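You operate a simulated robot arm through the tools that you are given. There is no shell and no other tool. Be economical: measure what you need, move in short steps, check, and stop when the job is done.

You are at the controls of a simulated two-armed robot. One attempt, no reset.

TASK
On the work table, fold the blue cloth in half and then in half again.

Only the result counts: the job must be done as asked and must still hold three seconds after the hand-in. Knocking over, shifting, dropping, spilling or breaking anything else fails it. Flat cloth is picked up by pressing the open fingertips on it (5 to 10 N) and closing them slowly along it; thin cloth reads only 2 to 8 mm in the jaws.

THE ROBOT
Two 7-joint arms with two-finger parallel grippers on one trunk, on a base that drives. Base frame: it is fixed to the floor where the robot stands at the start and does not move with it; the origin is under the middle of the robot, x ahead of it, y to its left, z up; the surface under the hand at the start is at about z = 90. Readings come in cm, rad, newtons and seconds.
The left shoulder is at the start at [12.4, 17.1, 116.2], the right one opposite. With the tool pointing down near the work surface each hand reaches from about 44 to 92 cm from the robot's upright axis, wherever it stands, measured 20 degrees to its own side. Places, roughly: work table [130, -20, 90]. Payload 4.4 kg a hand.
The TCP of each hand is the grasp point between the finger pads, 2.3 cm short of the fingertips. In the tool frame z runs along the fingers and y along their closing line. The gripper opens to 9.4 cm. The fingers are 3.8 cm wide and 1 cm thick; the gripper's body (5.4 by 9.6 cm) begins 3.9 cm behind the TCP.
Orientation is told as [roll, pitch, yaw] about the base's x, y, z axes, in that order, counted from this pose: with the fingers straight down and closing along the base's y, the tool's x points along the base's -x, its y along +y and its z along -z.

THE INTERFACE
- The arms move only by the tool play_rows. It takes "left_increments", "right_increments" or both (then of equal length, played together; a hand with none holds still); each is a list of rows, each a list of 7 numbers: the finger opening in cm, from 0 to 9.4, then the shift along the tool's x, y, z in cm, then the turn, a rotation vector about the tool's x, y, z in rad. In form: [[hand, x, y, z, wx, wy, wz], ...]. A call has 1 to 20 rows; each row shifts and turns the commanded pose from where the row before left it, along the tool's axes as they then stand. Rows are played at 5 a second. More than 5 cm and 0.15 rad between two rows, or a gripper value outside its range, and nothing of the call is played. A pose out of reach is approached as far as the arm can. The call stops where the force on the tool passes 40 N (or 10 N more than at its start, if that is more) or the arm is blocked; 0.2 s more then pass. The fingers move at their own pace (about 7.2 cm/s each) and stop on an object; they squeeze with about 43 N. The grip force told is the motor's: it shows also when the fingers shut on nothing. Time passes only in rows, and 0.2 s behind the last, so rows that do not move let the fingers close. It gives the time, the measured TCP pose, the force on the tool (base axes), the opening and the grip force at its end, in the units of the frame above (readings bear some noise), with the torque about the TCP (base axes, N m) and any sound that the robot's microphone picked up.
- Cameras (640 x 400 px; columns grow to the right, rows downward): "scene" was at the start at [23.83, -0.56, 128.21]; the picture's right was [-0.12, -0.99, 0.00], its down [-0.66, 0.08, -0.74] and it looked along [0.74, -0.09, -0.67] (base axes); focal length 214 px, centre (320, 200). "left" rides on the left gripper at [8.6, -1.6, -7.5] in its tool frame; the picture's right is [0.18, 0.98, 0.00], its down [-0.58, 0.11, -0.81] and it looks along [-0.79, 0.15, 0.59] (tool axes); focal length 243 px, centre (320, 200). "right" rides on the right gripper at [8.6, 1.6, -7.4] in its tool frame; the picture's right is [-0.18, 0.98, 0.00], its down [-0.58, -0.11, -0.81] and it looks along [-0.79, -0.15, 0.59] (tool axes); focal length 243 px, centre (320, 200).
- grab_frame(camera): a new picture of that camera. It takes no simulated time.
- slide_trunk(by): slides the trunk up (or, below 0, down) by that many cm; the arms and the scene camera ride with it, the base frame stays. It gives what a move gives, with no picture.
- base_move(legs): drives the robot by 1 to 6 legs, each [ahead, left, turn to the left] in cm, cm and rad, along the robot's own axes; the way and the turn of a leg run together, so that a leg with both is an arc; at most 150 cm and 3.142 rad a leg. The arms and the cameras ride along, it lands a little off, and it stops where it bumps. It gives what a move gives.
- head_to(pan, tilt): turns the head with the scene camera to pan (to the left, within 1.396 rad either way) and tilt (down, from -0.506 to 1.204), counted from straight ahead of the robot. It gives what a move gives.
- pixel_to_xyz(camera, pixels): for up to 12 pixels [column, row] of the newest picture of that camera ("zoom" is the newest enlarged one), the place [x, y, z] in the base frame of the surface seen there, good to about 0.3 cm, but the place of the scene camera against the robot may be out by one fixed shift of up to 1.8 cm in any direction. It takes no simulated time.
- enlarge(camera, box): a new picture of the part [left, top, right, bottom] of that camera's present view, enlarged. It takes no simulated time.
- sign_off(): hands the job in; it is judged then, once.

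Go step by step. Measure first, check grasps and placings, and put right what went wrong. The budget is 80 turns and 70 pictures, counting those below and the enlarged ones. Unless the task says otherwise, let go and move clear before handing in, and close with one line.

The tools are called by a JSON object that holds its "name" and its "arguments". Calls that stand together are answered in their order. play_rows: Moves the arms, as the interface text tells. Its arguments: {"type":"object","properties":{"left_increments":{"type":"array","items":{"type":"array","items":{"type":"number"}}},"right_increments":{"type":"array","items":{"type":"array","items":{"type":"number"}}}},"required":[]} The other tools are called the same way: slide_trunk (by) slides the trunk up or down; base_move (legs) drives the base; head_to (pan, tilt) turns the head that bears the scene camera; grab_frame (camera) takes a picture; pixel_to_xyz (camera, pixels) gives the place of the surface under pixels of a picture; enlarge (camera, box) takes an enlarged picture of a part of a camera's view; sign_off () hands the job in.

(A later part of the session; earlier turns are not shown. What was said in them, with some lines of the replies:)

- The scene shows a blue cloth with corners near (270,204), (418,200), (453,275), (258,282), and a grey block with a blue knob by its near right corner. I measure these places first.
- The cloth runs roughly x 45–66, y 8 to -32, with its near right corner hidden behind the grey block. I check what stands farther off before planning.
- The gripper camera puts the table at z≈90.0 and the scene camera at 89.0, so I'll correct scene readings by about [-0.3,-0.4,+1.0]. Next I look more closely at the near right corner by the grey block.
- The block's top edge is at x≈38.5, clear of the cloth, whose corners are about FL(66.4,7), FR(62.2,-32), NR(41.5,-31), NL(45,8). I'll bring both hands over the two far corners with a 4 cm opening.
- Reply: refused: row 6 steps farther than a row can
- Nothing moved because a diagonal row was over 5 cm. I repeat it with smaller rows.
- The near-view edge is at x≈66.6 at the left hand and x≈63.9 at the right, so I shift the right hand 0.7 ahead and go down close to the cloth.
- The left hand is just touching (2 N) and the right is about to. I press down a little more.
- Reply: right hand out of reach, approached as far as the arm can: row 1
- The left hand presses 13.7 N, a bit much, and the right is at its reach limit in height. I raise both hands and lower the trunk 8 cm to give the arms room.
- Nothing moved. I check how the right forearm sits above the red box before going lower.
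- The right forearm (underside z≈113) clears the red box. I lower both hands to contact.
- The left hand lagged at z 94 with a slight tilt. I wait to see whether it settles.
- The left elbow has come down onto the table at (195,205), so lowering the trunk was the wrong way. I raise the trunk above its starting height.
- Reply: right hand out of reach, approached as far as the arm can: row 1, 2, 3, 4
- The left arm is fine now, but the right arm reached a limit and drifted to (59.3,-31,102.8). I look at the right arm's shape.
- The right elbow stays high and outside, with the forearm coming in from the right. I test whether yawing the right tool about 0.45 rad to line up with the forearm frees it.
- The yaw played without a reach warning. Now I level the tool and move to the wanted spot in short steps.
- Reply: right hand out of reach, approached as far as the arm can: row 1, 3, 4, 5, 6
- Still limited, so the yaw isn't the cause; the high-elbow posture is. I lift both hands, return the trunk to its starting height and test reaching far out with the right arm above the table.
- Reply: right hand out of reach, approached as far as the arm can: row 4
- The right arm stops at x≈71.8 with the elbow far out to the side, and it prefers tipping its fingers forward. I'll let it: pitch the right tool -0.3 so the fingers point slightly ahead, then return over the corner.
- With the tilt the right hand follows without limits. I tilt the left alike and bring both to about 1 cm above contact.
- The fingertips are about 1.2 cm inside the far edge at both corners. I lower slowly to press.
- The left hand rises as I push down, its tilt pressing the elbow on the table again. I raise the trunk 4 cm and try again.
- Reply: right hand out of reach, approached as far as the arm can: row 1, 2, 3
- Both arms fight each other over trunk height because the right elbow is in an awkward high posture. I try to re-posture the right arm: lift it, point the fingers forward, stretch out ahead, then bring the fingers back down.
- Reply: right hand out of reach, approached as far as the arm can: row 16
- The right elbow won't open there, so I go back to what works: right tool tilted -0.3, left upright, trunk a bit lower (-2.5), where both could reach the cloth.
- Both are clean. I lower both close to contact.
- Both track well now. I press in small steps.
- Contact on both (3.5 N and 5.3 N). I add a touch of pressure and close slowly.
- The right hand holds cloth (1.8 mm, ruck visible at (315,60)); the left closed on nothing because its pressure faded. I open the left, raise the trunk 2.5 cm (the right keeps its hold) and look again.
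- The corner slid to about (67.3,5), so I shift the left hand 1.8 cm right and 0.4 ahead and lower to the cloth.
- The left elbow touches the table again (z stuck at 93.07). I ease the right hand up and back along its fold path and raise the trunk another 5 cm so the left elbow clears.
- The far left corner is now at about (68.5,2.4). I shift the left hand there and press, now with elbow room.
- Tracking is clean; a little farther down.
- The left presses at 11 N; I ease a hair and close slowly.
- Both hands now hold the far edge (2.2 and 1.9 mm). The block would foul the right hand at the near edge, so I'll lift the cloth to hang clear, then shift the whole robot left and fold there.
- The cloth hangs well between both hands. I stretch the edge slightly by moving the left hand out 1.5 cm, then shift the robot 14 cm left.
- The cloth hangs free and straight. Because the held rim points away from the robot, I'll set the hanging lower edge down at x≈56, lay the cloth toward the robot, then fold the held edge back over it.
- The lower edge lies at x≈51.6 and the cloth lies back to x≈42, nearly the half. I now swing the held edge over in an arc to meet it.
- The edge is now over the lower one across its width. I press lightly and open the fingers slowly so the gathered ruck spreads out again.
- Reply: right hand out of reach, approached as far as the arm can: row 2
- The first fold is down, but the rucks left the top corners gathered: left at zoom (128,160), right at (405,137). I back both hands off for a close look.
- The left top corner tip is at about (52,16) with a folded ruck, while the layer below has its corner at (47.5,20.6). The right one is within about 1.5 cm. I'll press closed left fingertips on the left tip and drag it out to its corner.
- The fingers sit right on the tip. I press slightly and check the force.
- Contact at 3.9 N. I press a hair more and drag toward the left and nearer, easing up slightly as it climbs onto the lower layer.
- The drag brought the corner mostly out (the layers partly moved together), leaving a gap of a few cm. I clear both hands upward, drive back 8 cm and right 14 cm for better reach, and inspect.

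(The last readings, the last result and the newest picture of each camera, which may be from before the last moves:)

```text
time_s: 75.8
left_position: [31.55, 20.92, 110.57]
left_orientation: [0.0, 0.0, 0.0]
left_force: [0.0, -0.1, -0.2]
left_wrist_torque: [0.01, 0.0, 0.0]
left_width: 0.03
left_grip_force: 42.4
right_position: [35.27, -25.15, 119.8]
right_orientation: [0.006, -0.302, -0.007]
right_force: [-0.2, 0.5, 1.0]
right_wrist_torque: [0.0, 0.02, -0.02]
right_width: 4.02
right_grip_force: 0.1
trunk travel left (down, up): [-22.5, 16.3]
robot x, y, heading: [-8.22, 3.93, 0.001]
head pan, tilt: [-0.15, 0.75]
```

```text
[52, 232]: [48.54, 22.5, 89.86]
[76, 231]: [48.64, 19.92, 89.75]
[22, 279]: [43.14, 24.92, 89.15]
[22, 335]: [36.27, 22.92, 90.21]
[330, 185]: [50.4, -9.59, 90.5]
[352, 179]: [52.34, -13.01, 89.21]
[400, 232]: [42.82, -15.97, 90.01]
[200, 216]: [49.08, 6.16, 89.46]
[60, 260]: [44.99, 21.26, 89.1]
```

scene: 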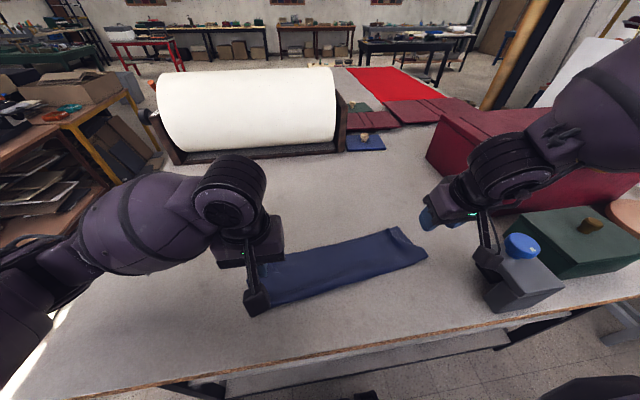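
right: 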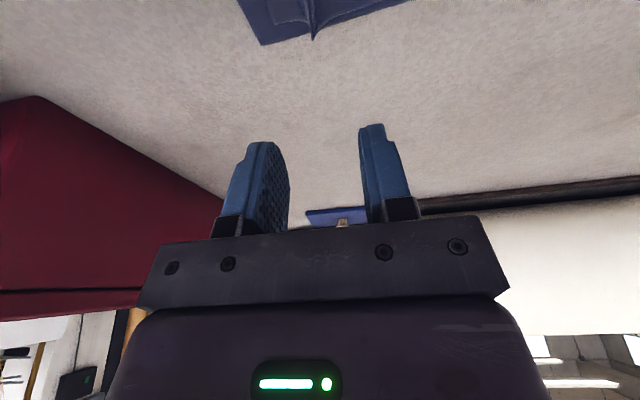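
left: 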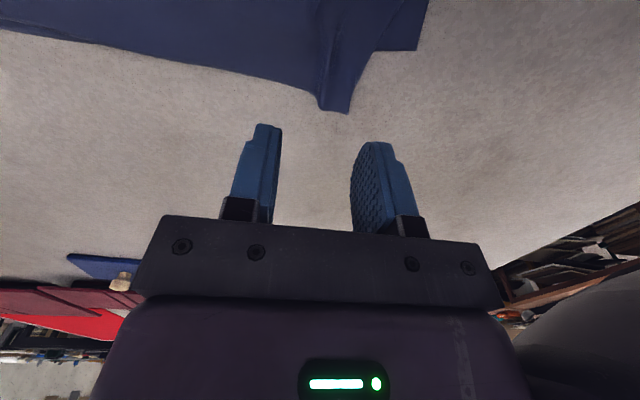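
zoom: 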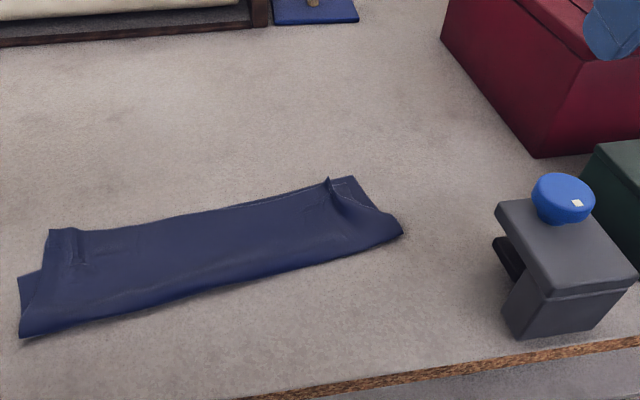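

The top left corner is at about (48.2,22.1) over bare table; its mate below is at (43,24.7). I'll pinch just that tip, lift it slightly, and place it on its mate, which also takes up the slack on the right.

{"name": "play_rows", "arguments": {"left_increments": [[3.6, -4, 0, 0, 0, 0, 0], [3.6, -4, 0, 0, 0, 0, 0], [3.6, -4, -0.6, 0, 0, 0, 0], [3.6, -3.25, 0, 0, 0, 0, 0], [3.6, 0, 0, 4, 0, 0, 0], [3.6, 0, 0, 4, 0, 0, 0], [3.6, 0, 0, 4, 0, 0, 0], [3.6, 0, 0, 3, 0, 0, 0], [3.6, 0, 0, 1.6, 0, 0, 0], [3.6, 0, 0, 0, 0, 0, 0]]}}

{"name": "grab_frame", "arguments": {"camera": "left"}}

{"name": "pixel_to_xyz", "arguments": {"camera": "left", "pixels": [[320, 110], [350, 120], [280, 110], [400, 60], [330, 130]]}}

```text
time_s: 78.0
left_position: [46.59, 20.5, 93.99]
left_orientation: [0.0, 0.0, -0.001]
left_force: [-0.4, -0.4, -0.8]
left_wrist_torque: [-0.03, 0.03, -0.02]
left_width: 3.62
left_grip_force: 0.2
right_position: [35.19, -24.94, 119.77]
right_orientation: [0.001, -0.302, -0.009]
right_force: [0.2, -0.4, 0.0]
right_wrist_torque: [0.02, 0.0, 0.03]
right_width: 4.0
right_grip_force: 0.0
trunk travel left (down, up): [-22.5, 16.3]
robot x, y, heading: [-8.23, 4.13, 0.0]
head pan, tilt: [-0.15, 0.75]
```

```text
21 pictures are left
```

left: 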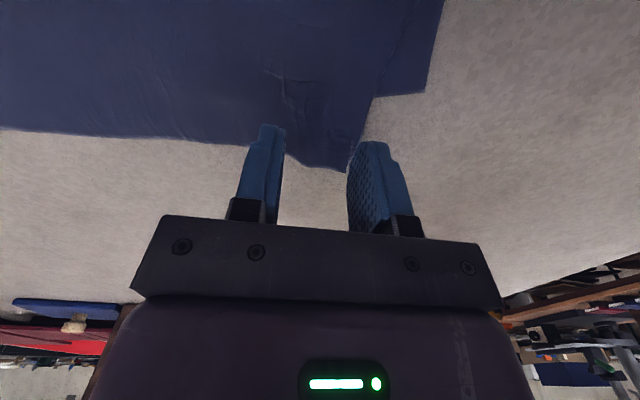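

```text
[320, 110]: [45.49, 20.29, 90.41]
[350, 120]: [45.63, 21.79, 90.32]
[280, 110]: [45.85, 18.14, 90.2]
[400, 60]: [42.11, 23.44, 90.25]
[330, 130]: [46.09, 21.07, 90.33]
```

The tip is squarely between the fingers (345,170). I press down to the table and close.

{"name": "play_rows", "arguments": {"left_increments": [[3.6, 0, 0, 1.0, 0, 0, 0], [3.6, 0, 0, 0.35, 0, 0, 0], [3.6, 0, 0, 0.1, 0, 0, 0], [3.6, 0, 0, 0.08, 0, 0, 0], [3.6, 0, 0, 0, 0, 0, 0]]}}

```text
time_s: 79.2
left_position: [46.82, 20.52, 92.43]
left_orientation: [0.002, -0.002, 0.0]
left_force: [-1.2, 1.3, 8.8]
left_wrist_torque: [-0.14, 0.16, -0.03]
left_width: 3.58
left_grip_force: 0.0
right_position: [35.17, -24.95, 120.01]
right_orientation: [0.003, -0.3, -0.008]
right_force: [0.1, 0.4, -1.2]
right_wrist_torque: [-0.01, -0.01, 0.01]
right_width: 4.02
right_grip_force: 0.0
trunk travel left (down, up): [-22.5, 16.3]
robot x, y, heading: [-7.98, 3.71, -0.003]
head pan, tilt: [-0.15, 0.75]
```

Pressing at 8.8 N; I close, lift 2 cm, carry the corner over its mate and lower just short of contact.

{"name": "play_rows", "arguments": {"left_increments": [[3.0, 0, 0, 0, 0, 0, 0], [2.5, 0, 0, 0, 0, 0, 0], [2.0, 0, 0, 0, 0, 0, 0], [1.5, 0, 0, 0, 0, 0, 0], [1.0, 0, 0, 0, 0, 0, 0], [0.5, 0, 0, 0, 0, 0, 0], [0, 0, 0, 0, 0, 0, 0], [0, 0, 0, 0, 0, 0, 0], [0, 0, 0, 0, 0, 0, 0], [0, 0, 0, -1, 0, 0, 0], [0, 0, 0, -1.2, 0, 0, 0], [0, 1.3, 0.9, -0.3, 0, 0, 0], [0, 1.3, 0.9, 0, 0, 0, 0], [0, 1.3, 0.9, 0, 0, 0, 0], [0, 1.1, 0.9, 0, 0, 0, 0], [0, 0, 0, 1, 0, 0, 0], [0, 0, 0, 0.8, 0, 0, 0], [0, 0, 0, 0, 0, 0, 0]]}}

{"name": "grab_frame", "arguments": {"camera": "left"}}

{"name": "enlarge", "arguments": {"camera": "scene", "box": [200, 140, 480, 300]}}

```text
time_s: 83.0
left_position: [41.81, 24.04, 93.13]
left_orientation: [0.0, -0.002, -0.001]
left_force: [-0.9, -1.0, 0.0]
left_wrist_torque: [0.01, 0.0, -0.02]
left_width: 0.25
left_grip_force: 43.1
right_position: [35.23, -25.01, 119.88]
right_orientation: [0.004, -0.302, -0.008]
right_force: [0.6, -0.1, -0.7]
right_wrist_torque: [0.0, 0.01, 0.04]
right_width: 4.02
right_grip_force: 0.0
trunk travel left (down, up): [-22.5, 16.3]
robot x, y, heading: [-7.98, 4.0, -0.003]
head pan, tilt: [-0.15, 0.75]
```

```text
20 pictures are left
```

left: 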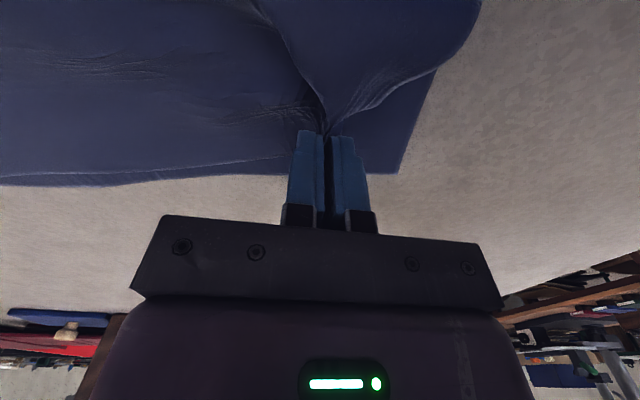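

```text
2.29 times, centred on (340, 220) of scene
```

zoom: 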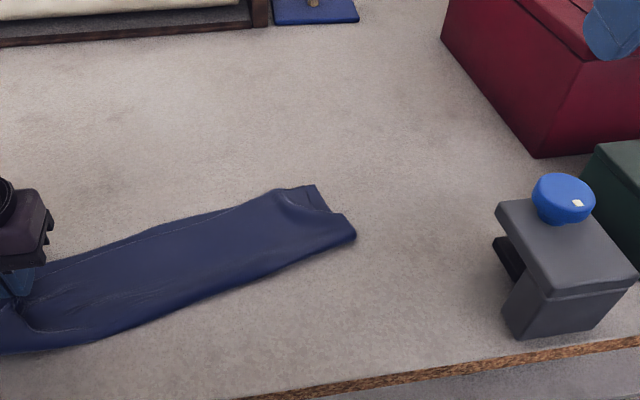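

The right ruck has pulled smooth and the corners nearly coincide; the lower corner shows at (398,172). I nudge 0.9 ahead and 1.5 left, press, open and rise.

{"name": "play_rows", "arguments": {"left_increments": [[0, -0.5, 0.8, 0, 0, 0, 0], [0, -0.4, 0.7, 0.2, 0, 0, 0], [0, 0, 0, 0.35, 0, 0, 0], [0, 0, 0, 0.1, 0, 0, 0], [0.6, 0, 0, 0, 0, 0, 0], [1.2, 0, 0, 0, 0, 0, 0], [1.8, 0, 0, 0, 0, 0, 0], [2.4, 0, 0, 0, 0, 0, 0], [3.2, 0, 0, 0, 0, 0, 0], [4, 0, 0, -0.5, 0, 0, 0], [4, 0, 0, -3, 0, 0, 0], [4, 2, 0, -4, 0, 0, 0], [4, 4, 0, -2, 0, 0, 0], [4, 0, 0, 0, 0, 0, 0]]}}

{"name": "grab_frame", "arguments": {"camera": "left"}}

{"name": "pixel_to_xyz", "arguments": {"camera": "left", "pixels": [[320, 60], [320, 100], [380, 60], [380, 100], [250, 100], [400, 30]]}}

```text
time_s: 86.0
left_position: [36.73, 25.56, 102.03]
left_orientation: [-0.001, 0.002, 0.0]
left_force: [0.7, 0.2, -0.2]
left_wrist_torque: [0.0, 0.03, 0.02]
left_width: 4.02
left_grip_force: 0.0
right_position: [35.26, -25.02, 119.83]
right_orientation: [0.004, -0.297, -0.01]
right_force: [-0.2, 0.3, 0.0]
right_wrist_torque: [0.01, 0.03, -0.03]
right_width: 4.0
right_grip_force: 0.1
trunk travel left (down, up): [-22.5, 16.3]
robot x, y, heading: [-8.09, 3.99, 0.001]
head pan, tilt: [-0.15, 0.75]
```

```text
18 pictures are left
```

left: 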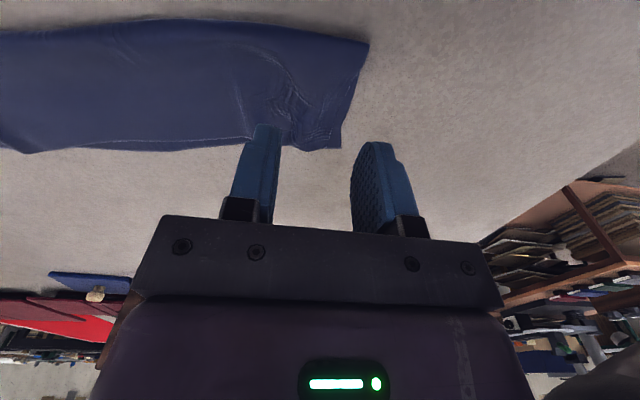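

```text
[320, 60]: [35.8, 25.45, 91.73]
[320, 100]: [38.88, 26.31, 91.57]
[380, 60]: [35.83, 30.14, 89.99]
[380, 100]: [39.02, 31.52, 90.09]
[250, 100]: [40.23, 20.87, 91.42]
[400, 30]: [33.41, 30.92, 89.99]
```

The two left corners now coincide nicely (340,150) and (368,42). I measure the whole strip for the second fold.

{"name": "head_to", "arguments": {"pan": 0.1, "tilt": 0.85}}

{"name": "enlarge", "arguments": {"camera": "scene", "box": [160, 120, 480, 320]}}

```text
time_s: 86.8
left_position: [36.7, 25.57, 102.1]
left_orientation: [-0.001, 0.0, -0.002]
left_force: [0.4, 0.2, -0.2]
left_wrist_torque: [0.02, -0.01, 0.02]
left_width: 4.01
left_grip_force: 0.0
right_position: [35.31, -25.04, 119.77]
right_orientation: [0.003, -0.299, -0.009]
right_force: [0.0, 0.1, 0.5]
right_wrist_torque: [0.03, -0.01, 0.02]
right_width: 4.0
right_grip_force: 0.1
trunk travel left (down, up): [-22.5, 16.3]
robot x, y, heading: [-7.89, 4.02, -0.0]
head pan, tilt: [0.099, 0.85]
```

```text
2.00 times, centred on (320, 220) of scene
```

zoom: 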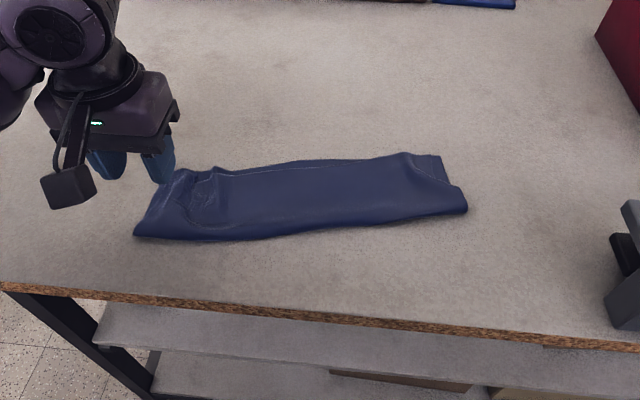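

{"name": "pixel_to_xyz", "arguments": {"camera": "zoom", "pixels": [[137, 234], [178, 172], [440, 157], [466, 208], [452, 180], [155, 205], [300, 162], [300, 232], [410, 155], [40, 285]]}}

```text
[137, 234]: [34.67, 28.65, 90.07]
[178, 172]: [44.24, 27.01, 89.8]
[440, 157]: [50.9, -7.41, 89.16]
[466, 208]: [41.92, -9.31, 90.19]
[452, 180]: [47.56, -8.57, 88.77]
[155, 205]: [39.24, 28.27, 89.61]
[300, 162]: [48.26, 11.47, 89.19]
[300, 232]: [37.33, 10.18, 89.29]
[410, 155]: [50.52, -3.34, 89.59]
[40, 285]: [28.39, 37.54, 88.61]
```

The strip runs from its left end (center 39.2,27.5) to its right end (46.1,-8.8), turned about 0.19 rad. I yaw the left tool to match and go to the middle of the left end, outer finger just past the edge.

{"name": "play_rows", "arguments": {"left_increments": [[4, 0, 0, 0, 0, 0, -0.094], [4, -1.4, 0.12, 0, 0, 0, -0.094], [4, -1.4, 0.12, 0, 0, 0, 0], [4, 0, 0, 3, 0, 0, 0], [4, 0, 0, 3, 0, 0, 0], [4, 0, 0, 2, 0, 0, 0], [4, 0, 0, 0.5, 0, 0, 0], [4, 0, 0, 0, 0, 0, 0]]}}

{"name": "grab_frame", "arguments": {"camera": "left"}}

```text
time_s: 88.6
left_position: [39.34, 26.2, 93.36]
left_orientation: [0.001, 0.0, 0.187]
left_force: [-0.1, -0.1, 0.2]
left_wrist_torque: [0.03, 0.01, -0.01]
left_width: 3.99
left_grip_force: 0.1
right_position: [35.17, -25.03, 119.88]
right_orientation: [0.003, -0.3, -0.01]
right_force: [-0.2, 0.2, -0.1]
right_wrist_torque: [-0.02, 0.03, -0.03]
right_width: 3.99
right_grip_force: 0.0
trunk travel left (down, up): [-22.5, 16.3]
robot x, y, heading: [-7.96, 3.85, 0.001]
head pan, tilt: [0.099, 0.85]
```

```text
16 pictures are left
```

left: 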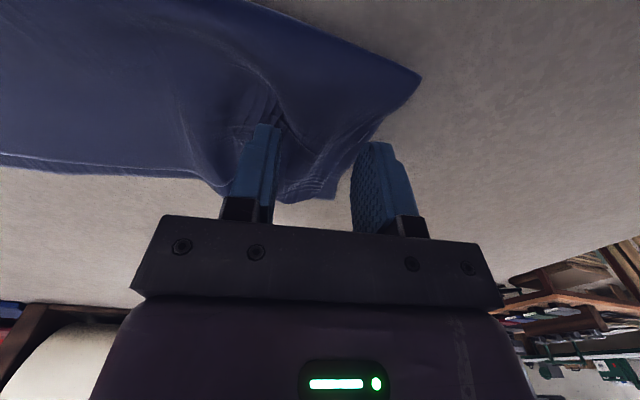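

Well placed: the outer finger stands just off the edge at (375,150). I press down.

{"name": "play_rows", "arguments": {"left_increments": [[4, 0, 0, 0.5, 0, 0, 0], [4, 0, 0, 0.25, 0, 0, 0], [4, 0, 0, 0.12, 0, 0, 0], [4, 0, 0, 0, 0, 0, 0]]}}

```text
time_s: 89.6
left_position: [39.52, 26.3, 92.62]
left_orientation: [0.0, -0.002, 0.189]
left_force: [0.3, -0.5, 1.6]
left_wrist_torque: [0.0, -0.02, 0.02]
left_width: 4.01
left_grip_force: 0.0
right_position: [35.1, -25.05, 119.93]
right_orientation: [0.004, -0.3, -0.01]
right_force: [-0.2, 0.6, -1.1]
right_wrist_torque: [0.01, -0.02, 0.0]
right_width: 3.99
right_grip_force: 0.0
trunk travel left (down, up): [-22.5, 16.3]
robot x, y, heading: [-8.02, 4.22, -0.003]
head pan, tilt: [0.099, 0.85]
```

Light contact; I press to about 10 N, close slowly, then raise 4 cm to check that both layers came along.

{"name": "play_rows", "arguments": {"left_increments": [[4, 0, 0, 0.12, 0, 0, 0], [4, 0, 0, 0.08, 0, 0, 0], [3.6, 0, 0, 0, 0, 0, 0], [3.2, 0, 0, 0, 0, 0, 0], [2.8, 0, 0, 0, 0, 0, 0], [2.4, 0, 0, 0, 0, 0, 0], [2.0, 0, 0, 0, 0, 0, 0], [1.6, 0, 0, 0, 0, 0, 0], [1.2, 0, 0, 0, 0, 0, 0], [0.8, 0, 0, 0, 0, 0, 0], [0.4, 0, 0, 0, 0, 0, 0], [0, 0, 0, 0, 0, 0, 0], [0, 0, 0, 0, 0, 0, 0], [0, 0, 0, 0, 0, 0, 0], [0, 0, 0, -1, 0, 0, 0], [0, 0, 0, -1.5, 0, 0, 0], [0, 0, 0, -1.5, 0, 0, 0], [0, 0, 0, 0, 0, 0, 0]]}}

{"name": "grab_frame", "arguments": {"camera": "left"}}

{"name": "enlarge", "arguments": {"camera": "scene", "box": [160, 120, 480, 320]}}

```text
time_s: 93.4
left_position: [39.51, 26.22, 96.38]
left_orientation: [0.0, 0.0, 0.188]
left_force: [1.0, -0.8, -0.8]
left_wrist_torque: [0.01, 0.03, 0.0]
left_width: 0.26
left_grip_force: 42.9
right_position: [35.38, -25.07, 119.89]
right_orientation: [0.004, -0.3, -0.008]
right_force: [0.5, -0.2, 0.2]
right_wrist_torque: [0.02, -0.04, 0.0]
right_width: 4.0
right_grip_force: 0.1
trunk travel left (down, up): [-22.5, 16.3]
robot x, y, heading: [-8.19, 3.82, 0.004]
head pan, tilt: [0.099, 0.85]
```

```text
15 pictures are left
```

left: 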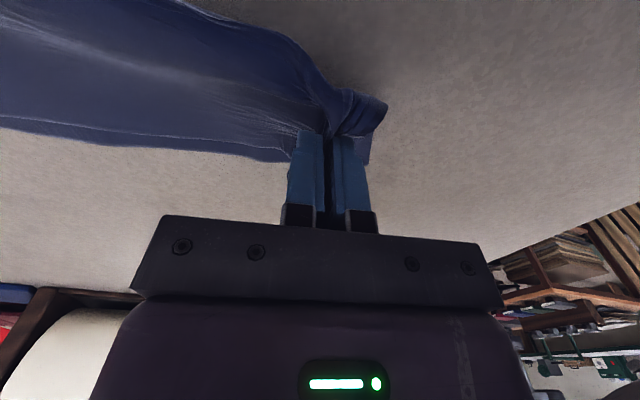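

```text
2.00 times, centred on (320, 220) of scene
```

zoom: 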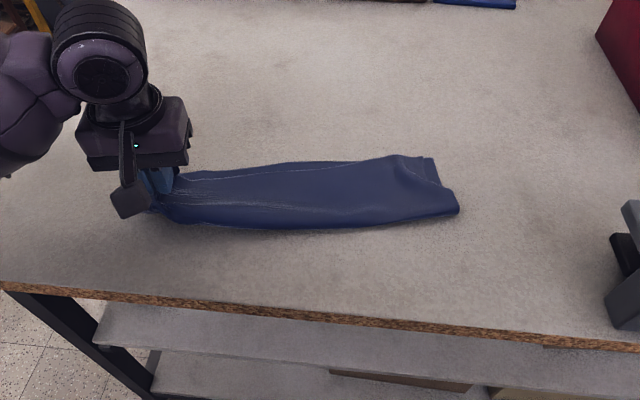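

The grip reads 2.6 mm; I raise further to see whether the lower layer comes too.

{"name": "play_rows", "arguments": {"left_increments": [[0, 0.3, -1, -3, 0, 0, 0], [0, 0.3, -1, -3, 0, 0, 0], [0, 0, -1, -3, 0, 0, 0], [0, 0, 0, 0, 0, 0, 0]]}}

{"name": "enlarge", "arguments": {"camera": "scene", "box": [160, 120, 480, 320]}}

{"name": "grab_frame", "arguments": {"camera": "left"}}

```text
time_s: 94.4
left_position: [39.31, 23.26, 105.35]
left_orientation: [0.0, 0.001, 0.189]
left_force: [0.3, -0.6, -0.8]
left_wrist_torque: [-0.01, -0.01, -0.02]
left_width: 0.25
left_grip_force: 43.3
right_position: [35.21, -24.99, 119.74]
right_orientation: [0.004, -0.301, -0.008]
right_force: [0.3, 0.5, 0.1]
right_wrist_torque: [0.01, -0.02, -0.01]
right_width: 4.0
right_grip_force: 0.1
trunk travel left (down, up): [-22.5, 16.3]
robot x, y, heading: [-8.54, 3.88, -0.003]
head pan, tilt: [0.099, 0.85]
```

```text
2.00 times, centred on (320, 220) of scene
```

zoom: 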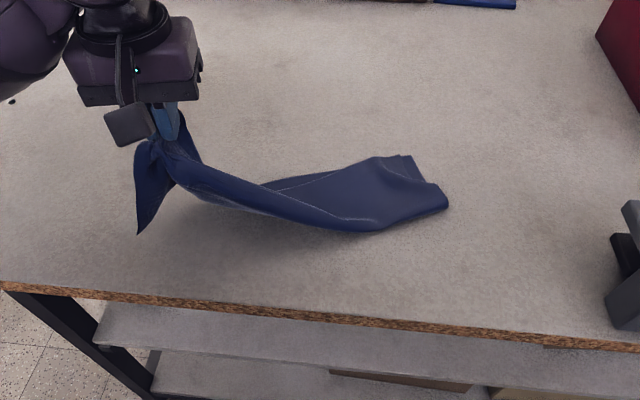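

```text
12 pictures are left
```

left: 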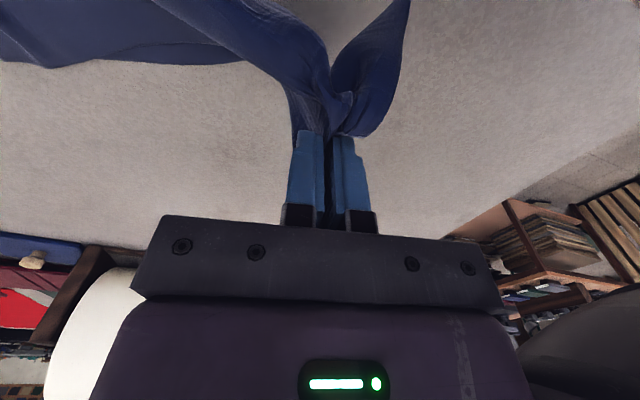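

Both layers came up together. The loose corners hang outward (left), so I'll use the same trick as before: hang the strip clear, set its lower end down here, lay it to the right and fold the held end back left.

{"name": "slide_trunk", "arguments": {"by": 14}}

{"name": "play_rows", "arguments": {"left_increments": [[0, 0, 0, -3, 0, 0, 0], [0, 0, 0, -3, 0, 0, 0], [0, 0, 0, -3, 0, 0, 0], [0, 0, 0, -3, 0, 0, 0], [0, 0, 0, 0, 0, 0, 0], [0, 0, 0, 0, 0, 0, 0]]}}

{"name": "head_to", "arguments": {"pan": 0.25, "tilt": 0.85}}

{"name": "grab_frame", "arguments": {"camera": "scene"}}

```text
time_s: 96.1
left_position: [39.39, 23.14, 119.3]
left_orientation: [-0.001, 0.002, 0.19]
left_force: [0.3, 0.1, -0.3]
left_wrist_torque: [0.02, -0.01, -0.03]
left_width: 0.28
left_grip_force: 42.7
right_position: [35.3, -25.03, 133.77]
right_orientation: [0.002, -0.301, -0.009]
right_force: [-0.2, 0.4, 0.5]
right_wrist_torque: [-0.01, 0.01, -0.02]
right_width: 3.99
right_grip_force: 0.1
trunk travel left (down, up): [-36.5, 2.3]
robot x, y, heading: [-7.74, 4.06, -0.001]
head pan, tilt: [0.099, 0.85]
```

```text
time_s: 97.5
left_position: [39.36, 23.13, 131.47]
left_orientation: [0.0, 0.001, 0.188]
left_force: [-0.4, 0.8, -0.2]
left_wrist_torque: [0.03, 0.0, 0.0]
left_width: 0.25
left_grip_force: 42.9
right_position: [35.24, -25.02, 133.92]
right_orientation: [0.003, -0.3, -0.008]
right_force: [0.3, 0.4, -0.1]
right_wrist_torque: [0.01, 0.01, 0.04]
right_width: 4.0
right_grip_force: 0.2
trunk travel left (down, up): [-36.5, 2.3]
robot x, y, heading: [-7.89, 4.08, 0.003]
head pan, tilt: [0.099, 0.85]
```

```text
time_s: 98.2
left_position: [39.46, 23.28, 131.31]
left_orientation: [0.0, -0.002, 0.19]
left_force: [-1.0, -1.0, -0.3]
left_wrist_torque: [0.03, -0.02, 0.0]
left_width: 0.25
left_grip_force: 42.8
right_position: [35.3, -25.0, 133.83]
right_orientation: [0.004, -0.3, -0.011]
right_force: [-0.1, -0.2, 0.7]
right_wrist_torque: [0.01, 0.0, 0.01]
right_width: 3.99
right_grip_force: 0.1
trunk travel left (down, up): [-36.5, 2.3]
robot x, y, heading: [-7.74, 3.96, -0.003]
head pan, tilt: [0.25, 0.85]
```

```text
11 pictures are left
```

scene: 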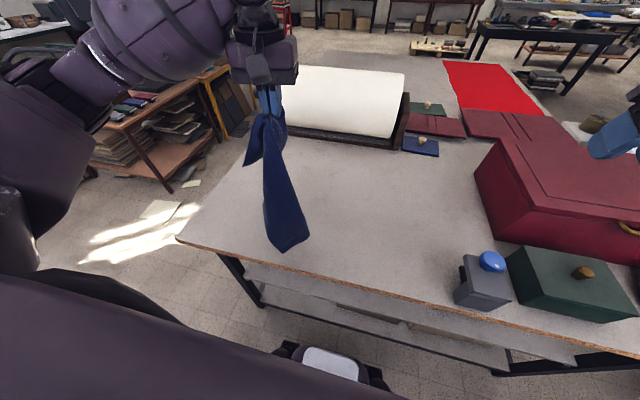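

The strip hangs free with its end just at the table. I lower it while moving right along the strip direction, laying about half of it down.

{"name": "play_rows", "arguments": {"left_increments": [[0, 0, 0, 1.5, 0, 0, 0], [0, 0, 0, 1.5, 0, 0, 0], [0, 0, -3, 3, 0, 0, 0], [0, 0, -3, 3, 0, 0, 0], [0, 0, -3, 3, 0, 0, 0], [0, 0, -3, 3, 0, 0, 0], [0, 0, -3, 3, 0, 0, 0], [0, 0, -3, 3, 0, 0, 0], [0, 0, -3, 3, 0, 0, 0], [0, 0, 0, 0, 0, 0, 0]]}}

{"name": "grab_frame", "arguments": {"camera": "scene"}}

```text
time_s: 100.4
left_position: [43.26, 2.52, 107.39]
left_orientation: [-0.001, 0.002, 0.187]
left_force: [0.3, 0.3, -0.7]
left_wrist_torque: [-0.02, -0.02, 0.05]
left_width: 0.27
left_grip_force: 42.5
right_position: [35.31, -24.92, 133.82]
right_orientation: [0.0, -0.3, -0.008]
right_force: [-0.4, -0.4, 0.2]
right_wrist_torque: [-0.02, 0.01, -0.01]
right_width: 3.98
right_grip_force: 0.1
trunk travel left (down, up): [-36.5, 2.3]
robot x, y, heading: [-8.32, 3.83, -0.001]
head pan, tilt: [0.25, 0.85]
```

```text
10 pictures are left
```

scene: 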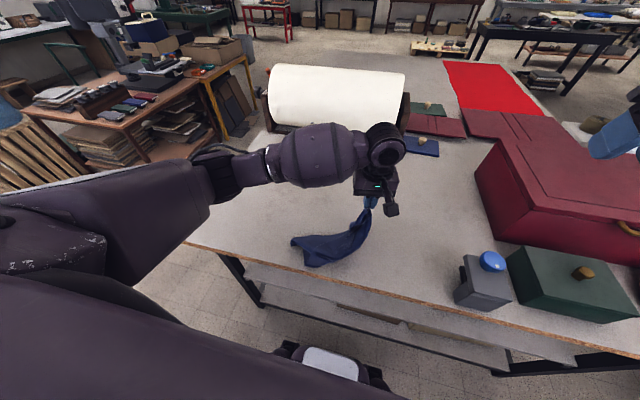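

{"name": "enlarge", "arguments": {"camera": "scene", "box": [270, 170, 430, 280]}}

{"name": "pixel_to_xyz", "arguments": {"camera": "scene", "pixels": [[293, 241], [308, 265], [303, 240], [340, 255], [355, 245], [335, 234], [362, 225], [370, 215]]}}

```text
3.64 times, centred on (350, 225) of scene
```

zoom: 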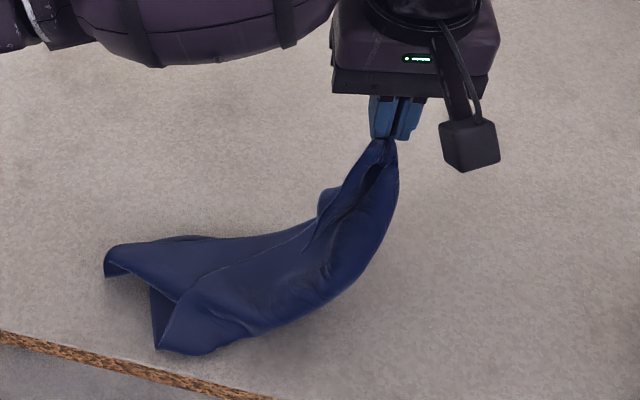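

```text
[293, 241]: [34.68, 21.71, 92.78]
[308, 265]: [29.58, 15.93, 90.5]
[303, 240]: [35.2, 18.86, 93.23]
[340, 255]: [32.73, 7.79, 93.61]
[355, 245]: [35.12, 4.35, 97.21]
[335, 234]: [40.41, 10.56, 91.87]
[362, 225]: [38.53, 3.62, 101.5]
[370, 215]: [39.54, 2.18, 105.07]
```

The strip landed skewed and tube-like near the table edge. I re-hang it farther in, then lay it out taut to the right so it straightens and flattens before folding back.

{"name": "play_rows", "arguments": {"left_increments": [[0, 0, 0, -3, 0, 0, 0], [0, 0, 0, -3, 0, 0, 0], [0, -1.6, 2.9, -3, 0, 0, 0], [0, -1.6, 2.9, -3, 0, 0, 0], [0, -1.6, 2.9, -3, 0, 0, 0], [0, -1.6, 2.9, -3, 0, 0, 0], [0, -1.6, 2.9, -3, 0, 0, 0], [0, -1.6, 2.9, -3, 0, 0, 0], [0, -1.6, 2.9, -2, 0, 0, 0], [0, 0, 2.5, 0, 0, 0, 0], [0, 0, 0, 0, 0, 0, 0], [0, 0, 0, 0, 0, 0, 0]]}}

{"name": "play_rows", "arguments": {"left_increments": [[0, 0.61, -3.19, 2.83, 0, 0, 0], [0, 0.61, -3.19, 2.83, 0, 0, 0], [0, 0.61, -3.19, 2.83, 0, 0, 0], [0, 0.61, -3.19, 2.83, 0, 0, 0], [0, 0.61, -3.19, 2.83, 0, 0, 0], [0, 0.61, -3.19, 2.83, 0, 0, 0], [0, 0.61, -3.19, 2.83, 0, 0, 0], [0, 0.61, -3.19, 2.83, 0, 0, 0], [0, 0.61, -3.19, 2.83, 0, 0, 0], [0, 0.61, -3.19, 2.83, 0, 0, 0], [0, 0.61, -3.19, 2.83, 0, 0, 0], [0, 0.61, -3.19, 2.5, 0, 0, 0], [0, 0.5, -2.7, 0, 0, 0, 0], [0, 0, 0, 0, 0, 0, 0]]}}

{"name": "enlarge", "arguments": {"camera": "scene", "box": [240, 130, 480, 290]}}

```text
time_s: 103.0
left_position: [50.06, 27.08, 133.32]
left_orientation: [-0.001, 0.0, 0.188]
left_force: [-0.1, -0.4, -1.0]
left_wrist_torque: [0.02, -0.01, 0.0]
left_width: 0.25
left_grip_force: 42.7
right_position: [35.28, -24.94, 133.93]
right_orientation: [0.004, -0.301, -0.008]
right_force: [-0.6, 0.0, -0.3]
right_wrist_torque: [-0.03, -0.01, 0.02]
right_width: 4.01
right_grip_force: 0.1
trunk travel left (down, up): [-36.5, 2.3]
robot x, y, heading: [-8.38, 4.18, 0.004]
head pan, tilt: [0.25, 0.85]
```

```text
time_s: 105.9
left_position: [56.45, -4.7, 99.22]
left_orientation: [0.062, -0.06, 0.317]
left_force: [0.2, -0.4, 0.0]
left_wrist_torque: [-0.02, 0.01, -0.02]
left_width: 0.25
left_grip_force: 42.9
right_position: [35.24, -25.0, 133.8]
right_orientation: [0.004, -0.301, -0.007]
right_force: [0.0, 1.0, 0.6]
right_wrist_torque: [0.02, 0.0, -0.01]
right_width: 4.01
right_grip_force: 0.0
trunk travel left (down, up): [-36.5, 2.3]
robot x, y, heading: [-8.09, 4.14, 0.004]
head pan, tilt: [0.25, 0.85]
stopped in row 14 (left hand): the arm was blocked; the commanded pose is now the measured one
```

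```text
2.50 times, centred on (360, 210) of scene
```

zoom: 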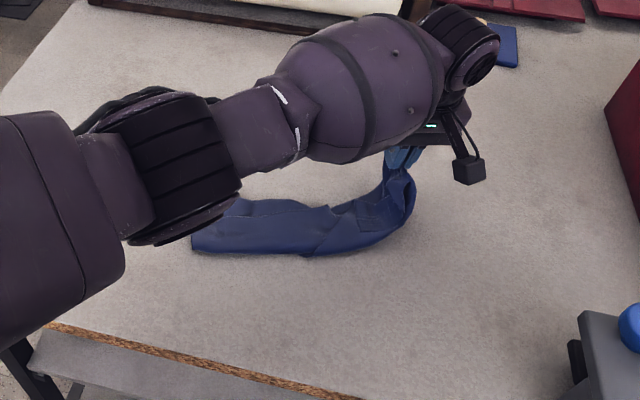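

{"name": "pixel_to_xyz", "arguments": {"camera": "zoom", "pixels": [[192, 240], [238, 205], [194, 250], [300, 255], [305, 205], [380, 235], [412, 205], [395, 170], [340, 212], [345, 248]]}}

```text
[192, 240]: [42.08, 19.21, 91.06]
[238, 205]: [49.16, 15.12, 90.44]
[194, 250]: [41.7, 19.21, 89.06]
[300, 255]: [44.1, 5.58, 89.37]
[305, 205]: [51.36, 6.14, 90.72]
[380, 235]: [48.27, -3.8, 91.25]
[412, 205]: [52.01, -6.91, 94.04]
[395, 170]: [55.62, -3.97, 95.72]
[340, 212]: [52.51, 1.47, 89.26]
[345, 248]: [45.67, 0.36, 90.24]
```

The strip lies from its free end (y≈19) to about y≈-4 and then rises to the hand. I lift and swing the held end back left in an arc over the free end, a little past it, also levelling the tool.

{"name": "play_rows", "arguments": {"left_increments": [[0, 1.13, 1.42, -2.75, 0.02, 0.038, 0.065], [0, 1.13, 1.42, -2.75, 0.02, 0.038, 0.065], [0, 1.13, 1.42, -2.75, 0, 0, 0], [0, 1.13, 1.42, -2.75, 0, 0, 0], [0, 0.42, 3.13, 0.25, 0, 0, 0], [0, 0.42, 3.13, 0.25, 0, 0, 0], [0, 0.27, 2.6, 1.25, 0, 0, 0], [0, 0.27, 2.6, 1.25, 0, 0, 0], [0, 0.03, 3.06, 2, 0, 0, 0], [0, 0.03, 3.06, 2, 0, 0, 0], [0, -0.22, 2.76, 2.25, 0, 0, 0], [0, -0.22, 2.76, 2.25, 0, 0, 0], [0, 0, 0, 0, 0, 0, 0]]}}

{"name": "enlarge", "arguments": {"camera": "scene", "box": [240, 130, 480, 290]}}

```text
time_s: 108.7
left_position: [45.03, 21.77, 99.36]
left_orientation: [0.023, 0.027, 0.188]
left_force: [0.4, -0.2, -0.3]
left_wrist_torque: [0.03, -0.01, 0.0]
left_width: 0.27
left_grip_force: 43.1
right_position: [35.32, -25.06, 133.82]
right_orientation: [0.005, -0.301, -0.009]
right_force: [0.8, 0.3, 0.0]
right_wrist_torque: [0.01, -0.02, 0.0]
right_width: 4.03
right_grip_force: 0.1
trunk travel left (down, up): [-36.5, 2.3]
robot x, y, heading: [-8.08, 3.57, -0.004]
head pan, tilt: [0.25, 0.85]
```

```text
2.50 times, centred on (360, 210) of scene
```

zoom: 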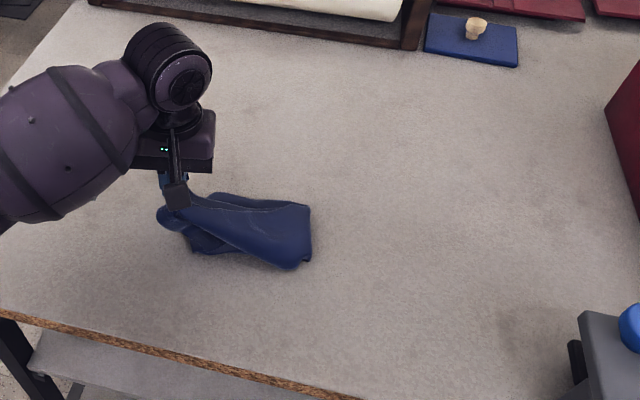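

{"name": "pixel_to_xyz", "arguments": {"camera": "zoom", "pixels": [[192, 250], [205, 254], [310, 207], [298, 268], [218, 194], [160, 210], [240, 225]]}}

{"name": "grab_frame", "arguments": {"camera": "left"}}

```text
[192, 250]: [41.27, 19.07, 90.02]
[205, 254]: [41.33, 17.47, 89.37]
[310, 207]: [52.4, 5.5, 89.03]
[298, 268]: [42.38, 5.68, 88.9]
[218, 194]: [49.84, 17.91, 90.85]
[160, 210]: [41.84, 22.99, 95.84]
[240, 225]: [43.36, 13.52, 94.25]
```

```text
6 pictures are left
```

left: 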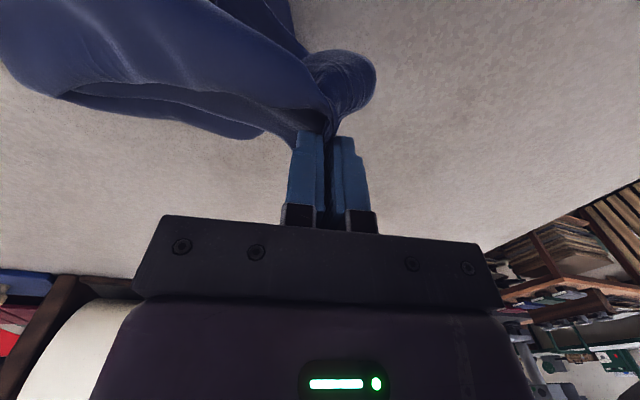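

The crease lies at y≈5 across the full width and the free end is at y≈19. I lower the held end toward the right and down onto the free end so the corners trail outward.

{"name": "play_rows", "arguments": {"left_increments": [[0, 0.09, -1.1, 1.45, 0, 0, 0], [0, 0.09, -1.1, 1.45, 0, 0, 0], [0, 0.09, -1.1, 1.45, 0, 0, 0], [0, 0.09, -1.1, 1.3, 0, 0, 0], [0, 0, 0, 0.3, 0, 0, 0], [0, 0, 0, 0, 0, 0, 0]]}}

{"name": "grab_frame", "arguments": {"camera": "left"}}

{"name": "pixel_to_xyz", "arguments": {"camera": "left", "pixels": [[320, 60], [400, 60], [250, 100], [370, 130], [200, 100], [380, 100]]}}

```text
time_s: 110.1
left_position: [45.28, 17.56, 93.2]
left_orientation: [0.025, 0.028, 0.187]
left_force: [0.9, 0.6, 2.0]
left_wrist_torque: [0.02, 0.03, 0.0]
left_width: 0.26
left_grip_force: 42.9
right_position: [35.26, -25.01, 133.87]
right_orientation: [0.003, -0.299, -0.008]
right_force: [-0.1, 0.1, 0.0]
right_wrist_torque: [0.0, -0.01, 0.03]
right_width: 3.97
right_grip_force: 0.1
trunk travel left (down, up): [-36.5, 2.3]
robot x, y, heading: [-7.78, 4.31, 0.002]
head pan, tilt: [0.25, 0.85]
```

```text
5 pictures are left
```

left: 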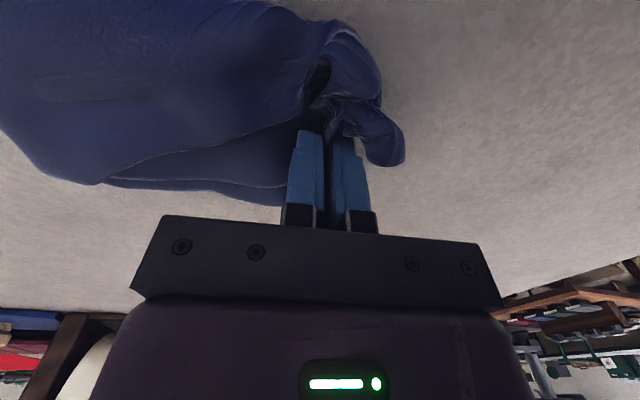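

```text
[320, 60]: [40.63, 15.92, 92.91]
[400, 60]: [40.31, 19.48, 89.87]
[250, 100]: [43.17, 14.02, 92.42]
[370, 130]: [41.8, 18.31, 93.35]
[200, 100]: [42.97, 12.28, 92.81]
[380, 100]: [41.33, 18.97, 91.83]
```

Contact is light (2 N) with the held end over the free end. I press slightly, open slowly to spread the ruck, and rise clear.

{"name": "play_rows", "arguments": {"left_increments": [[0, 0, 0, 0.15, 0, 0, 0], [0.8, 0, 0, 0, 0, 0, 0], [1.6, 0, 0, 0, 0, 0, 0], [2.4, 0, 0, 0, 0, 0, 0], [3.2, 0, 0, 0, 0, 0, 0], [4, 0, 0, 0, 0, 0, 0], [4, 0, 0, -1, 0, 0, 0], [4, 0, 0, -3, 0, 0, 0], [4, 0, 0, -4, 0, 0, 0], [4, 0, 2, -4, 0, 0, 0], [4, 0, 4, -2, 0, 0, 0], [4, 0, 4, 0, 0, 0, 0]]}}

{"name": "enlarge", "arguments": {"camera": "scene", "box": [260, 170, 420, 270]}}

{"name": "pixel_to_xyz", "arguments": {"camera": "zoom", "pixels": [[320, 200], [200, 200], [400, 200], [300, 100], [200, 150], [250, 250]]}}

```text
time_s: 112.7
left_position: [43.93, 27.19, 107.2]
left_orientation: [0.022, 0.026, 0.189]
left_force: [0.1, -1.1, 0.3]
left_wrist_torque: [-0.05, 0.01, 0.0]
left_width: 4.01
left_grip_force: 0.1
right_position: [35.24, -24.93, 133.88]
right_orientation: [0.0, -0.301, -0.007]
right_force: [0.4, -0.6, 0.6]
right_wrist_torque: [-0.03, 0.02, 0.0]
right_width: 4.0
right_grip_force: 0.1
trunk travel left (down, up): [-36.5, 2.3]
robot x, y, heading: [-8.21, 3.78, 0.001]
head pan, tilt: [0.25, 0.85]
```

```text
4.00 times, centred on (340, 220) of scene
```

zoom: 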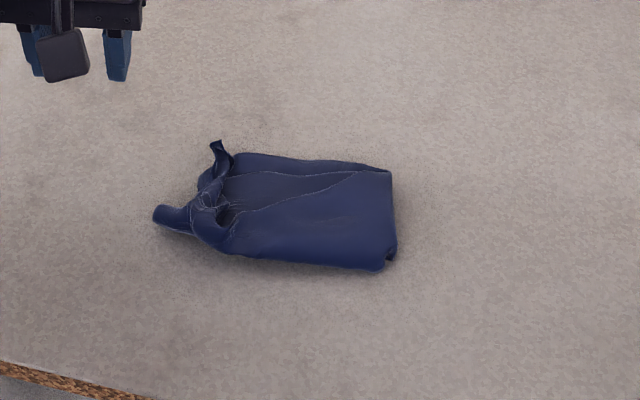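

```text
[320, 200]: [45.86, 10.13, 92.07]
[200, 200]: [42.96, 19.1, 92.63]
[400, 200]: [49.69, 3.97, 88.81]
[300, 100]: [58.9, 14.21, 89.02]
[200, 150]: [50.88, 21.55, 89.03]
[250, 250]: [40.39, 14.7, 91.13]
```

The crease half is neat, but the held end stayed gathered at zoom (205,200) with corners poking out. I'll turn the left gripper about 90°, press closed on the gather and open it to spread the end across its width.

{"name": "play_rows", "arguments": {"left_increments": [[0, 0, 0, 0, 0, 0, 0.143], [0, 0, 0, 0, 0, 0, 0.143], [0, 0, 0, 0, 0, 0, 0.143], [0, 0, 0, 0, 0, 0, 0.143], [0, 0, 0, 0, 0, 0, 0.143], [0, 0, 0, 0, 0, 0, 0.143], [0, 0, 0, 0, 0, 0, 0.143], [0, 0, 0, 0, 0, 0, 0.143], [0, 0, 0, 0, 0, 0, 0.143], [0, 0, 0, 0, 0, 0, 0.143], [0, 0, 0, 0, 0, 0, 0.14], [0, -2.8, -0.9, 0, 0, 0, 0], [0, -2.8, -0.9, 0, 0, 0, 0], [0, -2.8, -0.95, 0, 0, 0, 0], [0, 0, 0, 4, 0, 0, 0], [0, 0, 0, 4, 0, 0, 0], [0, 0, 0, 3, 0, 0, 0], [0, 0, 0, 0, 0, 0, 0]]}}

```text
time_s: 116.5
left_position: [42.41, 18.58, 96.05]
left_orientation: [-0.025, 0.025, -1.382]
left_force: [0.2, 0.9, 0.0]
left_wrist_torque: [0.02, 0.0, -0.01]
left_width: 0.0
left_grip_force: 42.4
right_position: [35.35, -24.99, 133.77]
right_orientation: [0.004, -0.301, -0.009]
right_force: [0.5, -0.6, -0.1]
right_wrist_torque: [0.01, 0.01, 0.0]
right_width: 3.99
right_grip_force: 0.0
trunk travel left (down, up): [-36.5, 2.3]
robot x, y, heading: [-7.96, 4.17, -0.003]
head pan, tilt: [0.25, 0.85]
```

I center a bit (1.5 cm ahead), press down gently, then open the fingers wide while pressing.

{"name": "play_rows", "arguments": {"left_increments": [[0, -0.28, 1.47, 0, 0, 0, 0], [0, 0, 0, 1.2, 0, 0, 0], [0, 0, 0, 0.8, 0, 0, 0], [0, 0, 0, 0.5, 0, 0, 0], [0, 0, 0, 0.3, 0, 0, 0], [0, 0, 0, 0, 0, 0, 0]]}}

```text
time_s: 117.9
left_position: [43.87, 18.66, 93.42]
left_orientation: [-0.027, 0.024, -1.382]
left_force: [0.2, -0.5, 1.1]
left_wrist_torque: [-0.05, -0.01, -0.01]
left_width: 0.0
left_grip_force: 42.7
right_position: [35.33, -25.01, 133.87]
right_orientation: [0.004, -0.301, -0.007]
right_force: [-0.7, -0.1, 0.7]
right_wrist_torque: [-0.04, -0.04, -0.01]
right_width: 4.01
right_grip_force: 0.0
trunk travel left (down, up): [-36.5, 2.3]
robot x, y, heading: [-7.99, 3.7, -0.001]
head pan, tilt: [0.25, 0.85]
```

{"name": "play_rows", "arguments": {"left_increments": [[0, 0, 0, 0.25, 0, 0, 0], [0, 0, 0, 0.15, 0, 0, 0], [0.8, 0, 0, 0, 0, 0, 0], [1.6, 0, 0, 0, 0, 0, 0], [2.4, 0, 0, 0, 0, 0, 0], [3.2, 0, 0, 0, 0, 0, 0], [4.0, 0, 0, 0, 0, 0, 0], [4.8, 0, 0, 0, 0, 0, 0], [5.6, 0, 0, 0, 0, 0, 0], [6.4, 0, 0, 0, 0, 0, 0], [7.2, 0, 0, 0, 0, 0, 0], [7.2, 0, 0, 0, 0, 0, 0]]}}

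{"name": "enlarge", "arguments": {"camera": "left", "box": [160, 0, 480, 200]}}

```text
time_s: 120.5
left_position: [43.87, 18.73, 92.92]
left_orientation: [-0.028, 0.025, -1.383]
left_force: [-0.9, -0.4, 1.8]
left_wrist_torque: [0.0, -0.08, -0.02]
left_width: 7.13
left_grip_force: 0.2
right_position: [35.18, -24.97, 133.78]
right_orientation: [0.004, -0.3, -0.008]
right_force: [0.9, 0.2, -0.6]
right_wrist_torque: [0.02, 0.0, -0.01]
right_width: 4.03
right_grip_force: 0.1
trunk travel left (down, up): [-36.5, 2.3]
robot x, y, heading: [-7.84, 3.6, 0.003]
head pan, tilt: [0.25, 0.85]
```

```text
2.00 times, centred on (320, 100) of left
```

zoom: 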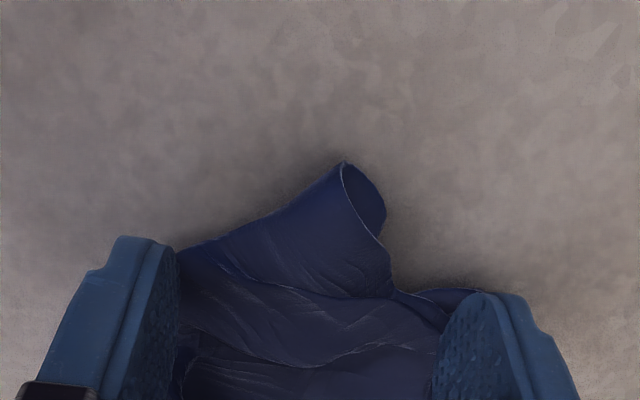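

{"name": "play_rows", "arguments": {"left_increments": [[7.2, 0, 0, -3, 0, 0, 0], [7.2, 0, 0, -4, 0, 0, 0], [7.2, 4, 0, -2, 0, 0, 0], [7.2, 4, 0, 0, 0, 0, 0], [7.2, 0, 0, 0, 0, 0, 0]]}}

{"name": "enlarge", "arguments": {"camera": "scene", "box": [270, 190, 380, 260]}}

{"name": "pixel_to_xyz", "arguments": {"camera": "zoom", "pixels": [[100, 150], [150, 100], [150, 150], [200, 150], [200, 100], [150, 200], [250, 200], [400, 250], [300, 150], [100, 200], [450, 150]]}}

```text
time_s: 121.7
left_position: [42.66, 26.38, 102.16]
left_orientation: [-0.027, 0.023, -1.384]
left_force: [0.2, -1.0, 0.0]
left_wrist_torque: [0.0, 0.02, 0.0]
left_width: 7.21
left_grip_force: 0.1
right_position: [35.28, -25.08, 133.86]
right_orientation: [0.002, -0.301, -0.008]
right_force: [-0.4, 0.8, 1.2]
right_wrist_torque: [0.02, -0.03, 0.02]
right_width: 4.01
right_grip_force: 0.0
trunk travel left (down, up): [-36.5, 2.3]
robot x, y, heading: [-8.08, 4.26, 0.003]
head pan, tilt: [0.25, 0.85]
```

```text
5.71 times, centred on (325, 225) of scene
```

zoom: 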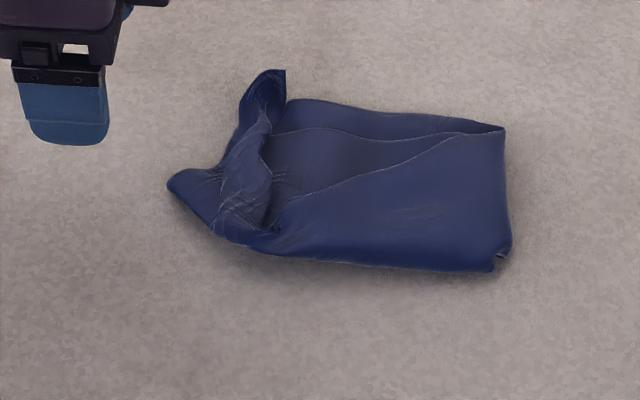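

```text
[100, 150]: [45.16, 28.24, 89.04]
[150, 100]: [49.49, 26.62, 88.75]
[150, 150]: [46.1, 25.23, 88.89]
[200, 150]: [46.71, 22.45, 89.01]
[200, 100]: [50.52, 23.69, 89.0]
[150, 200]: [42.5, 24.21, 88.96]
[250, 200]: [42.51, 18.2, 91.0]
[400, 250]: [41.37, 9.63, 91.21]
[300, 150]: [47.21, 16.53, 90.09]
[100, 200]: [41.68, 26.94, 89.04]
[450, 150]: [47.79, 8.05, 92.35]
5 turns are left
```

The cloth is now quartered into a packet of about 17 by 10 cm, with only small corner tips showing at (185,180) and (265,80). Few turns remain, so I raise the left hand well clear and then hand in.

{"name": "play_rows", "arguments": {"left_increments": [[7.2, 0, 0, -4, 0, 0, 0], [7.2, 2, 0, -4, 0, 0, 0], [7.2, 0, 0, 0, 0, 0, 0]]}}

```text
time_s: 122.5
left_position: [42.57, 28.12, 110.38]
left_orientation: [-0.027, 0.023, -1.382]
left_force: [0.7, -0.1, -0.3]
left_wrist_torque: [-0.03, 0.0, -0.02]
left_width: 7.19
left_grip_force: 0.1
right_position: [35.32, -25.16, 133.84]
right_orientation: [0.004, -0.3, -0.008]
right_force: [0.1, -0.7, 0.1]
right_wrist_torque: [0.02, -0.01, 0.0]
right_width: 3.99
right_grip_force: 0.1
trunk travel left (down, up): [-36.5, 2.3]
robot x, y, heading: [-7.87, 3.6, 0.006]
head pan, tilt: [0.25, 0.85]
4 turns are left
```

Both hands are empty and clear of the cloth, which lies folded on the table, so I hand in.

{"name": "sign_off", "arguments": {}}

```text
The job is handed in.
```

I folded the blue cloth in half and in half again and handed it in, but the second fold is rough. The packet is about 17 by 10 cm and stays on the work table, roughly 15 cm left of where the cloth started. The end I carried over is still a bit bunched, with two corner tips sticking out a few centimetres. Inside, one corner of the first fold fell about 4 cm short of its mate. I saw nothing else shifted or knocked over, and both hands are empty and clear.
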